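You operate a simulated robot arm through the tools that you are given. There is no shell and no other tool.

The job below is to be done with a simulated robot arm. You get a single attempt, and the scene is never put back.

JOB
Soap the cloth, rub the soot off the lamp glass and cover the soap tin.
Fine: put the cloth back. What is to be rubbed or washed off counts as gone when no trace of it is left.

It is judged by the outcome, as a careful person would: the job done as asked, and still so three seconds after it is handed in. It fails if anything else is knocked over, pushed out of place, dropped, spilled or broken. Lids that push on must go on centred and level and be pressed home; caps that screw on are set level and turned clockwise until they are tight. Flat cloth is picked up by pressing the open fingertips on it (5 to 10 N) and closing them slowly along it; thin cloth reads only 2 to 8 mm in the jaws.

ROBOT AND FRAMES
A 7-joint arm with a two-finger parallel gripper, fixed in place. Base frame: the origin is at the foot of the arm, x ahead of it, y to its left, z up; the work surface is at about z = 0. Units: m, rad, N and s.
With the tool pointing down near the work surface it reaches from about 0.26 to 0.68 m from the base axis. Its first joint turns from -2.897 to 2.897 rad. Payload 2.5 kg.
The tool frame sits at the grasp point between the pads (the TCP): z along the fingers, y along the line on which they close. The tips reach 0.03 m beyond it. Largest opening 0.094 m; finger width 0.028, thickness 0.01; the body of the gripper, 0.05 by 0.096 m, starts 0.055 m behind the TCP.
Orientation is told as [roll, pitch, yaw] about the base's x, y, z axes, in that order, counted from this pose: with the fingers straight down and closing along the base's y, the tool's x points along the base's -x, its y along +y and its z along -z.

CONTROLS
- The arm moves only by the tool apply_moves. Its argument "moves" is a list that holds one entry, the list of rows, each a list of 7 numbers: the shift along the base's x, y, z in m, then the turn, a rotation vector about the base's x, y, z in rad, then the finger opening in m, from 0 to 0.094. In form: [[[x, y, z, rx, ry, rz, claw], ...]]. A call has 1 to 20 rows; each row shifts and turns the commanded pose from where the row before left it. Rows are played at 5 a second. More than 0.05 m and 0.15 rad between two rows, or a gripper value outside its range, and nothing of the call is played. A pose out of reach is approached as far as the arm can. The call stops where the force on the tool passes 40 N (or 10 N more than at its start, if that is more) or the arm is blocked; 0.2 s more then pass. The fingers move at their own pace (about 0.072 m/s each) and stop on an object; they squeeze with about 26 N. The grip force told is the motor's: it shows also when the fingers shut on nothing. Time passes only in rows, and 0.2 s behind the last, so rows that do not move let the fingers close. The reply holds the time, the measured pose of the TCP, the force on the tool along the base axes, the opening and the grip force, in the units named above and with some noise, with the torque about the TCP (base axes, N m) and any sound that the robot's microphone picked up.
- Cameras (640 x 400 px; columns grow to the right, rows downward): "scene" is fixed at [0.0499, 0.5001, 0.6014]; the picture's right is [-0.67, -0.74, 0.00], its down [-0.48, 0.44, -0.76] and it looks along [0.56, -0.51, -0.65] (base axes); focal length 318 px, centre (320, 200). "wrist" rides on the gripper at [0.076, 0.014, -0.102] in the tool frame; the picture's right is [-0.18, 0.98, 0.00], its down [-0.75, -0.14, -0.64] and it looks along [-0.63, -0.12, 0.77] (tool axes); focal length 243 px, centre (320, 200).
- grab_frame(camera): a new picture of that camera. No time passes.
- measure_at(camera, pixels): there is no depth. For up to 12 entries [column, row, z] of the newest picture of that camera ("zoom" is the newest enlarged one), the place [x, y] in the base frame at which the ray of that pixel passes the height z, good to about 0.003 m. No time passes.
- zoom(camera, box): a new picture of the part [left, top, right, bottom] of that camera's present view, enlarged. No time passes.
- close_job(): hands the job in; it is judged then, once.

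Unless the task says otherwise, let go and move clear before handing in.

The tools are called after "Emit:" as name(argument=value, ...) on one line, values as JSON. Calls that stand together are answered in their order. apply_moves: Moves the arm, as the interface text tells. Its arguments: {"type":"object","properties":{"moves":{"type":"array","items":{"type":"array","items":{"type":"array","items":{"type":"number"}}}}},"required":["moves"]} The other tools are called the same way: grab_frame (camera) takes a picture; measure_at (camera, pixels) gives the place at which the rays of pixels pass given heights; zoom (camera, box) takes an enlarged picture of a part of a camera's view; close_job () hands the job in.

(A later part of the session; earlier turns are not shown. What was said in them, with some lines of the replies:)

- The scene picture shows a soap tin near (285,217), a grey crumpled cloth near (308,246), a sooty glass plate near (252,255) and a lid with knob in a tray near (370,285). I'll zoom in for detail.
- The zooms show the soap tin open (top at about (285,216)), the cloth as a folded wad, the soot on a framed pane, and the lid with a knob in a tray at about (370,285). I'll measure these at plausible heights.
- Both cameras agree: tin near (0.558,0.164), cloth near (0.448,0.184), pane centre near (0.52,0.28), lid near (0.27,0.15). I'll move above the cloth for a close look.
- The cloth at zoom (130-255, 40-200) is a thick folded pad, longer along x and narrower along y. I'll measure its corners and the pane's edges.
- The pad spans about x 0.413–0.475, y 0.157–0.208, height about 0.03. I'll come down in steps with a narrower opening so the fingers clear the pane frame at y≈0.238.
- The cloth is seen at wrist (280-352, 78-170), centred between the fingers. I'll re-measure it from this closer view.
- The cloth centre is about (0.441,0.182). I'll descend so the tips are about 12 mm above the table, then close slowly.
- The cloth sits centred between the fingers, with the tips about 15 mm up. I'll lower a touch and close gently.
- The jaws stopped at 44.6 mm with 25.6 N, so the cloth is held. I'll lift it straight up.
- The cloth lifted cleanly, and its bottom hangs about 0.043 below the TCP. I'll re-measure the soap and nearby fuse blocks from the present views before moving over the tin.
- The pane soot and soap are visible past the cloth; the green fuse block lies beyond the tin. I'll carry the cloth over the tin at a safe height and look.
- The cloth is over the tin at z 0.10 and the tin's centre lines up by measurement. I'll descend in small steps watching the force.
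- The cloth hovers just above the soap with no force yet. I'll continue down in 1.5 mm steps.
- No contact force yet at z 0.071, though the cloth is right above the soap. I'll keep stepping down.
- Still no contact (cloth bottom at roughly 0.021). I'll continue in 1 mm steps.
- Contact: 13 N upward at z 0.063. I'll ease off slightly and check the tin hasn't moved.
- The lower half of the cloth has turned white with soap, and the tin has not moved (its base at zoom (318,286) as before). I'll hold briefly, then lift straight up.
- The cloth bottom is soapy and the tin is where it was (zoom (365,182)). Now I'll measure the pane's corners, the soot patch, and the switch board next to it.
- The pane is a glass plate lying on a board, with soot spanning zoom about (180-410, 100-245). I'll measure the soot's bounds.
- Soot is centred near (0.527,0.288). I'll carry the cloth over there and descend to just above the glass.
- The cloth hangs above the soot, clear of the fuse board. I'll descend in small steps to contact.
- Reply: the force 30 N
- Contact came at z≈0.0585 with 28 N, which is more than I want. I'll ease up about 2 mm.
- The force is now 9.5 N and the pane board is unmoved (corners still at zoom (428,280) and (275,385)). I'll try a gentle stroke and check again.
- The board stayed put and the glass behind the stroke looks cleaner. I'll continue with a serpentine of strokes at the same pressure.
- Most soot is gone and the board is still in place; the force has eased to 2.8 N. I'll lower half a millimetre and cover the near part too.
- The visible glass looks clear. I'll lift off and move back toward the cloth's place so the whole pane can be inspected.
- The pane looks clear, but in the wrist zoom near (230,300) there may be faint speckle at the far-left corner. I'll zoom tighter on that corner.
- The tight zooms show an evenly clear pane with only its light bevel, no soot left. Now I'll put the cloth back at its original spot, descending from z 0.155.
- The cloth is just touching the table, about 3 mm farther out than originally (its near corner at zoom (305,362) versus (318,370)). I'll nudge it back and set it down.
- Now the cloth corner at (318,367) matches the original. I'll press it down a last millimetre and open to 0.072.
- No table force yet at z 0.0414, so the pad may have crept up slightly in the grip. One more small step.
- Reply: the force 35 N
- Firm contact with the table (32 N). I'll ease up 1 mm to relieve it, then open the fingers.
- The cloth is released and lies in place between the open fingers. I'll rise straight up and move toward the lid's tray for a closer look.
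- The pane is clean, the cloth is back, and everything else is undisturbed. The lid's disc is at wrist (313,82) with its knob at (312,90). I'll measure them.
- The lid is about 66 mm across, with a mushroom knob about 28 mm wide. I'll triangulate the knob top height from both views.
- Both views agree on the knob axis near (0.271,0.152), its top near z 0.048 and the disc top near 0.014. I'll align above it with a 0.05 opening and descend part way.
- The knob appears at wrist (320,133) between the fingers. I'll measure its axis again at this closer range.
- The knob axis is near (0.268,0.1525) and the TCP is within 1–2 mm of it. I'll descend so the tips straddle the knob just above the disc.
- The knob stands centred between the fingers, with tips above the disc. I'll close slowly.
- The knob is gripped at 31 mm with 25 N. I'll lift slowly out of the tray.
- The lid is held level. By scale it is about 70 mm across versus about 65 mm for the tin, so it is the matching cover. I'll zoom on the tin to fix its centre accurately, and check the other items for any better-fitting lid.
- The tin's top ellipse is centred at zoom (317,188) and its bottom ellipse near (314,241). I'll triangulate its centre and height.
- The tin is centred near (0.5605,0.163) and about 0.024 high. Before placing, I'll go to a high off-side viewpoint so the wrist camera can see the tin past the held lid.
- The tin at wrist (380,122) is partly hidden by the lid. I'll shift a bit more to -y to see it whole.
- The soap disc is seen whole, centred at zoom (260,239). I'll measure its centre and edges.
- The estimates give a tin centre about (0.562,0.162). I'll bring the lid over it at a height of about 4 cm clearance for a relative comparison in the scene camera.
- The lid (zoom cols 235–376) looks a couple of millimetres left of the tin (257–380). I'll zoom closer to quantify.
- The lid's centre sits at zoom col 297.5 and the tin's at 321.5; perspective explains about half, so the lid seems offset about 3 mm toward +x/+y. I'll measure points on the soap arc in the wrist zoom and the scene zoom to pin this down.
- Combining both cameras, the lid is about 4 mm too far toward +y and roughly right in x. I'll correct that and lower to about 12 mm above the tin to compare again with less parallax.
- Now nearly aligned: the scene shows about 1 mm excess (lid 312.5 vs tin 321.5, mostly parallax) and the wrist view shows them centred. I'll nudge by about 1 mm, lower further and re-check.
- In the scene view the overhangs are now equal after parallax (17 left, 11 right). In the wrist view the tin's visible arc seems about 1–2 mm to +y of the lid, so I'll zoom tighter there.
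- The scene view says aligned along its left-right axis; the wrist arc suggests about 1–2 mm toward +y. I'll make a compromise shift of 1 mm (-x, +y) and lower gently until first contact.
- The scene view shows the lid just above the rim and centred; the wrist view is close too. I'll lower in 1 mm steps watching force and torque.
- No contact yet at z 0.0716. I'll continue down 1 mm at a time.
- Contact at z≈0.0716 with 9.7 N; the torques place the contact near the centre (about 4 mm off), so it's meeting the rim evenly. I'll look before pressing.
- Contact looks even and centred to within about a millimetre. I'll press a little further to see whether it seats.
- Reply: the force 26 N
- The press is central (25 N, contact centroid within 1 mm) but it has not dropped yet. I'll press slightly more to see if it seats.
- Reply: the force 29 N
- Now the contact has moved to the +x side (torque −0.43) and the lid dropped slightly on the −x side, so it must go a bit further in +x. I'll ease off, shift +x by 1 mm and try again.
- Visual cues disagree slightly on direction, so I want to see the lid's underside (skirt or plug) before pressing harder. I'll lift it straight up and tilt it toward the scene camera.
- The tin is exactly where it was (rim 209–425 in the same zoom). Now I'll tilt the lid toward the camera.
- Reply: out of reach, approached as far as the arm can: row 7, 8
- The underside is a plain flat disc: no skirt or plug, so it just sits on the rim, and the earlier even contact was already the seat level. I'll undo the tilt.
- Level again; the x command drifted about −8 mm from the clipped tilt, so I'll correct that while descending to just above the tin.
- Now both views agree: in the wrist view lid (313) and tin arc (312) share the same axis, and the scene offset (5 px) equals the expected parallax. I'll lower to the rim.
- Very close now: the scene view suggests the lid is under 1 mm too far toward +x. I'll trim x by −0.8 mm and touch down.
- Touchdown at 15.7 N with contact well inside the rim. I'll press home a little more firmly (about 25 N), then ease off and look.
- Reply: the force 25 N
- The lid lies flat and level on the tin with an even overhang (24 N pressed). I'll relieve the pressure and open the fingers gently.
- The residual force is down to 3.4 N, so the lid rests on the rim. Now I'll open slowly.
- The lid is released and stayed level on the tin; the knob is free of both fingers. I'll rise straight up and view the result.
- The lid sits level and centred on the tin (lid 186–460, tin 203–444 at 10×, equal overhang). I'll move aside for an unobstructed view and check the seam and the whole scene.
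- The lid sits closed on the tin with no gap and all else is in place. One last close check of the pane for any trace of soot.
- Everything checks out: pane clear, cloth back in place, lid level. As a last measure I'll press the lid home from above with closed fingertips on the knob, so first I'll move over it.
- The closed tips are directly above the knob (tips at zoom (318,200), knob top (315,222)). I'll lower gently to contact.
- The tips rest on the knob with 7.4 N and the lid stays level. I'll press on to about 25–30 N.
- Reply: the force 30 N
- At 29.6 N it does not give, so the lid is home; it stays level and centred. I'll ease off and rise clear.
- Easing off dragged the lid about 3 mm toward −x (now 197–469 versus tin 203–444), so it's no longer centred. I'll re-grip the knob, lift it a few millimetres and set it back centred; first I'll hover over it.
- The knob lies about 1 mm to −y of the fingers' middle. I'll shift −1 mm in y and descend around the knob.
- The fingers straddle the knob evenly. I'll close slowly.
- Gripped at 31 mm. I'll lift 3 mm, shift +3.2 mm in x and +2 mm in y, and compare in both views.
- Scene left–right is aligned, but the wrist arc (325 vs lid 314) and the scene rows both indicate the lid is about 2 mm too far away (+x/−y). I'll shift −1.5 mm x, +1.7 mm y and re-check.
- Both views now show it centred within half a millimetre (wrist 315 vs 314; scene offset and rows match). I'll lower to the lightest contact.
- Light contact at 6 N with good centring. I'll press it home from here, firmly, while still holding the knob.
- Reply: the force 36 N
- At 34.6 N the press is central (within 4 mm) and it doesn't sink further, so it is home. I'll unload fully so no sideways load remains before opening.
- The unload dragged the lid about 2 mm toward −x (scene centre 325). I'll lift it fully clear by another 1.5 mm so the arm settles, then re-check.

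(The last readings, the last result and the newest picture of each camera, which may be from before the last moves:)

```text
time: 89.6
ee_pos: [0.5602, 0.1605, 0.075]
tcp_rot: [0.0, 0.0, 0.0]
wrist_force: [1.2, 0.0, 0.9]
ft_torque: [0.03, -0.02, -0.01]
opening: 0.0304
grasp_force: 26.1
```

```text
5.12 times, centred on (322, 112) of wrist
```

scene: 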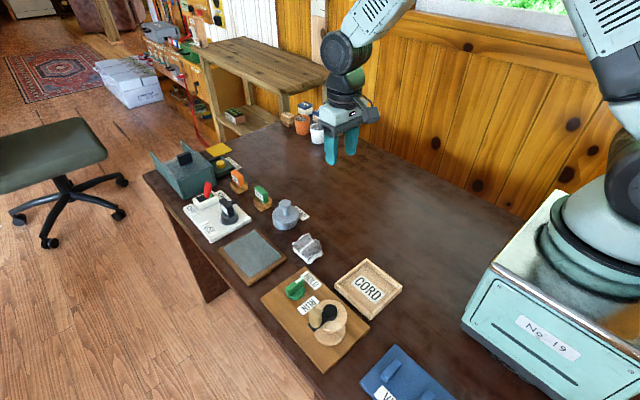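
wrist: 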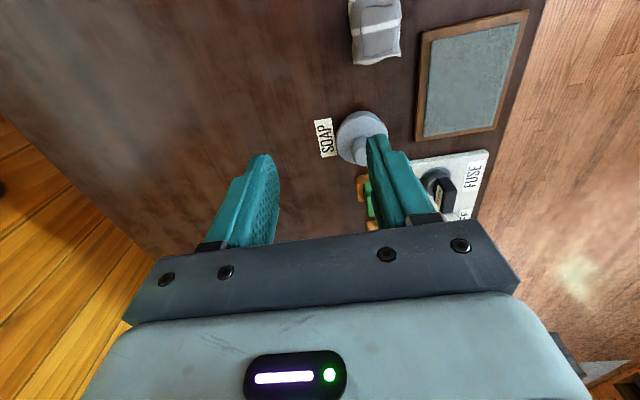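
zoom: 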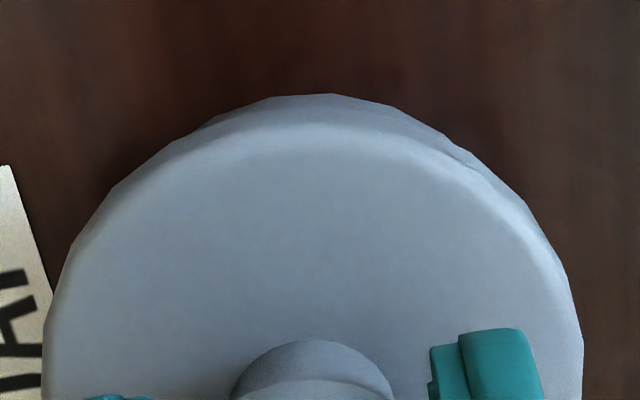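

Free of load, the lid is now within about 1 mm. I'll trim +0.8 mm in x, lower to the very first touch and release there without pressing again.

Emit:
apply_moves(moves=[[[0.0008, 0.0002, 0, 0, 0, 0, 0.015], [0, 0, -0.001, 0, 0, 0, 0.015], [0, 0, -0.0007, 0, 0, 0, 0.015], [0, 0, 0, 0, 0, 0, 0.015]]])

Emit:
zoom(camera="scene", box=[262, 190, 307, 235])

Emit:
zoom(camera="wrist", box=[260, 75, 385, 150])

```text
time: 90.6
ee_pos: [0.5615, 0.1599, 0.0727]
tcp_rot: [0.0, 0.0, -0.001]
wrist_force: [-0.8, 0.5, 0.1]
ft_torque: [-0.05, 0.04, 0.01]
opening: 0.0304
grasp_force: 25.9
```

```text
8.89 times, centred on (284, 212) of scene
```

zoom: 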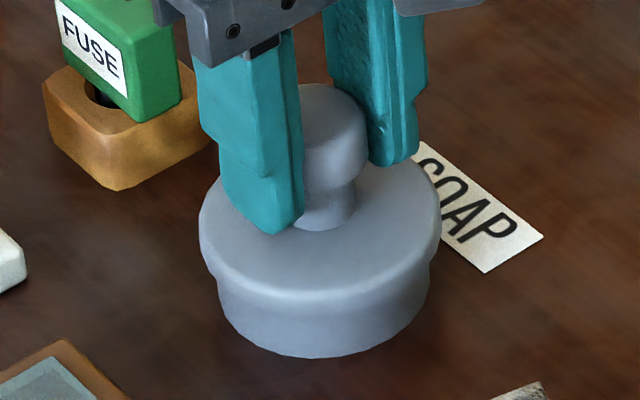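

```text
5.12 times, centred on (322, 112) of wrist
```

zoom: 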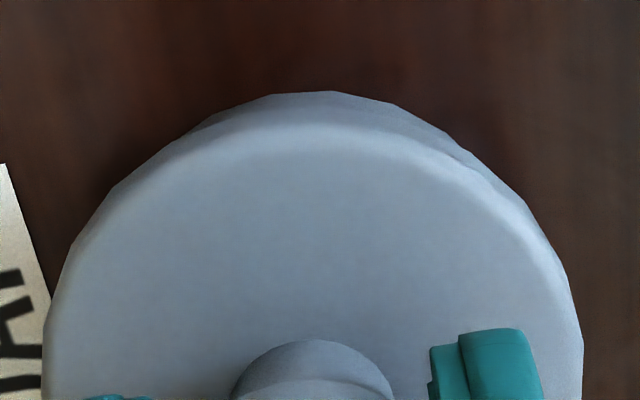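

Centred: scene offset 3 px equals the predicted parallax and the wrist arcs share the axis. I'll lower half a millimetre to first touch.

Emit:
apply_moves(moves=[[[0, 0, -0.0004, 0, 0, 0, 0.015], [0, 0, 0, 0, 0, 0, 0.015], [0, 0, 0, 0, 0, 0, 0.015]]])

```text
time: 91.4
ee_pos: [0.5617, 0.1601, 0.0737]
tcp_rot: [0.0, -0.001, 0.0]
wrist_force: [0.3, 0.6, 2.3]
ft_torque: [0.09, 0.0, 0.02]
opening: 0.0303
grasp_force: 25.6
```

First touch at 2.3 N with no sideways load. Opening slowly now.

Emit:
apply_moves(moves=[[[0, 0, 0, 0, 0, 0, 0.03], [0, 0, 0, 0, 0, 0, 0.033], [0, 0, 0, 0, 0, 0, 0.036], [0, 0, 0, 0, 0, 0, 0.04], [0, 0, 0, 0, 0, 0, 0.045], [0, 0, 0, 0, 0, 0, 0.05], [0, 0, 0, 0, 0, 0, 0.054], [0, 0, 0, 0, 0, 0, 0.054]]])

Emit:
zoom(camera="scene", box=[262, 190, 307, 235])

Emit:
zoom(camera="wrist", box=[250, 60, 390, 220])

```text
time: 93.2
ee_pos: [0.56, 0.1605, 0.0729]
tcp_rot: [-0.001, -0.001, -0.001]
wrist_force: [0.0, 0.9, 0.4]
ft_torque: [0.02, 0.0, -0.03]
opening: 0.0542
grasp_force: 0.0
```

```text
8.89 times, centred on (284, 212) of scene
```

zoom: 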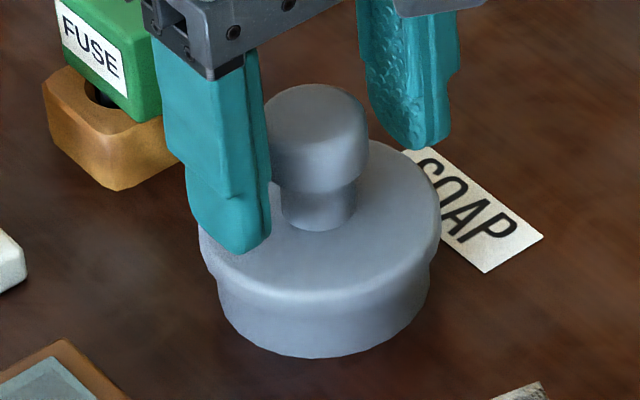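

```text
2.50 times, centred on (320, 140) of wrist
```

zoom: 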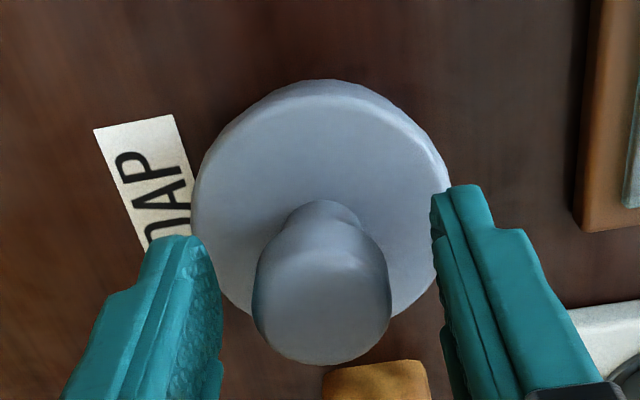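

The lid stayed put on release (199–441 over tin 217–430). I'll rise straight up and move clear.

Emit:
apply_moves(moves=[[[0, 0, 0.01, 0, 0, 0, 0.054], [0, 0, 0.02, 0, 0, 0, 0.054], [0, 0, 0.04, 0, 0, 0, 0.054], [0, 0, 0.045, 0, 0, 0, 0.054], [0, 0, 0.045, 0, 0, 0, 0.054], [-0.03, -0.035, 0, 0, 0, 0, 0.054], [-0.03, -0.035, 0, 0, 0, 0, 0.054], [-0.03, -0.035, 0, 0, 0, 0, 0.054], [0, 0, 0, 0, 0, 0, 0.054]]])

Emit:
zoom(camera="scene", box=[262, 195, 307, 235])

Emit:
grab_frame(camera="scene")

Emit:
zoom(camera="wrist", box=[360, 60, 480, 180])

```text
time: 95.2
ee_pos: [0.4692, 0.0564, 0.2345]
tcp_rot: [0.001, 0.001, -0.001]
wrist_force: [0.7, -0.7, -0.7]
ft_torque: [0.03, -0.01, -0.01]
opening: 0.0541
grasp_force: 0.0
```

```text
10.00 times, centred on (284, 215) of scene
```

zoom: 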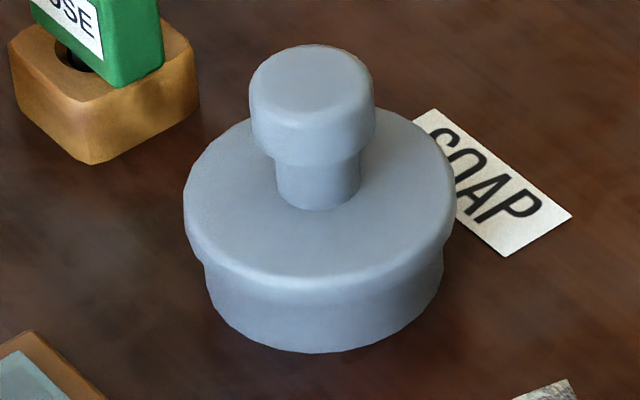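

```text
taken
```

scene: 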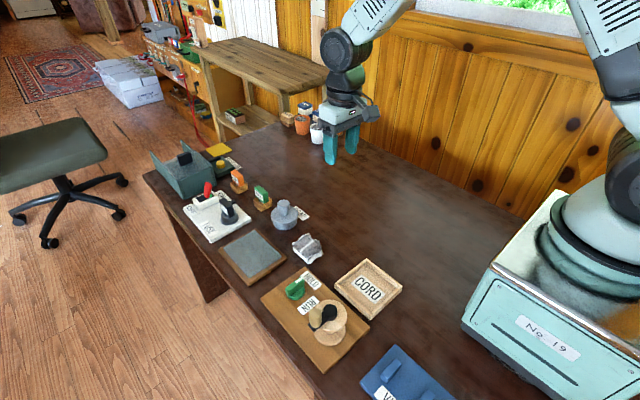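

```text
3.33 times, centred on (420, 120) of wrist
```

zoom: 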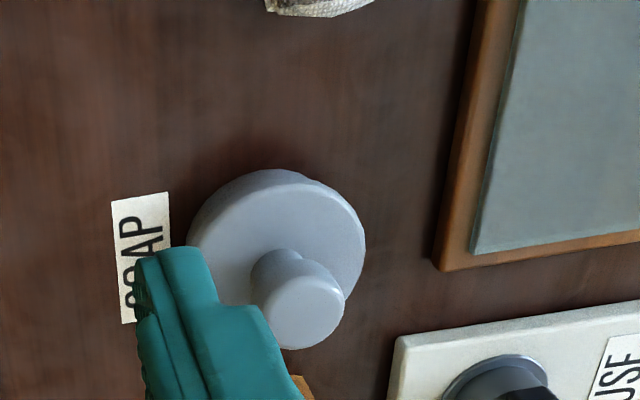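

The lid is level and centred on the tin (lid 183–456, tin 203–444 at 10×, with the 4 px difference being parallax). The pane is clear, the cloth is back in its place, nothing else has moved and the gripper is empty and clear, so I'm handing in.

Emit:
close_job()

```text
The job is handed in.
```

The last pictures before I handed in show all three steps done, with nothing else on the bench moved. I don't have the judge's result.

- **Cloth:** I soaped it on the tin, and its lower half visibly turned white. After rubbing, I put it back within a few millimetres of where it started.
- **Lamp glass:** close zooms from both cameras show the pane evenly clear, with no soot left. Its board did not move.
- **Soap tin:** the grey lid is on, level and centred to within about a millimetre, with no gap at the rim. The tin did not move.

The lid has a flat underside, so it rests on the rim rather than clicking on. I pressed it to about 35 N and it sank no further. Easing off that press dragged it about 2 mm sideways. I lifted it clear, re-centred it and set it down lightly without pressing again, so it is resting in place rather than freshly pressed.
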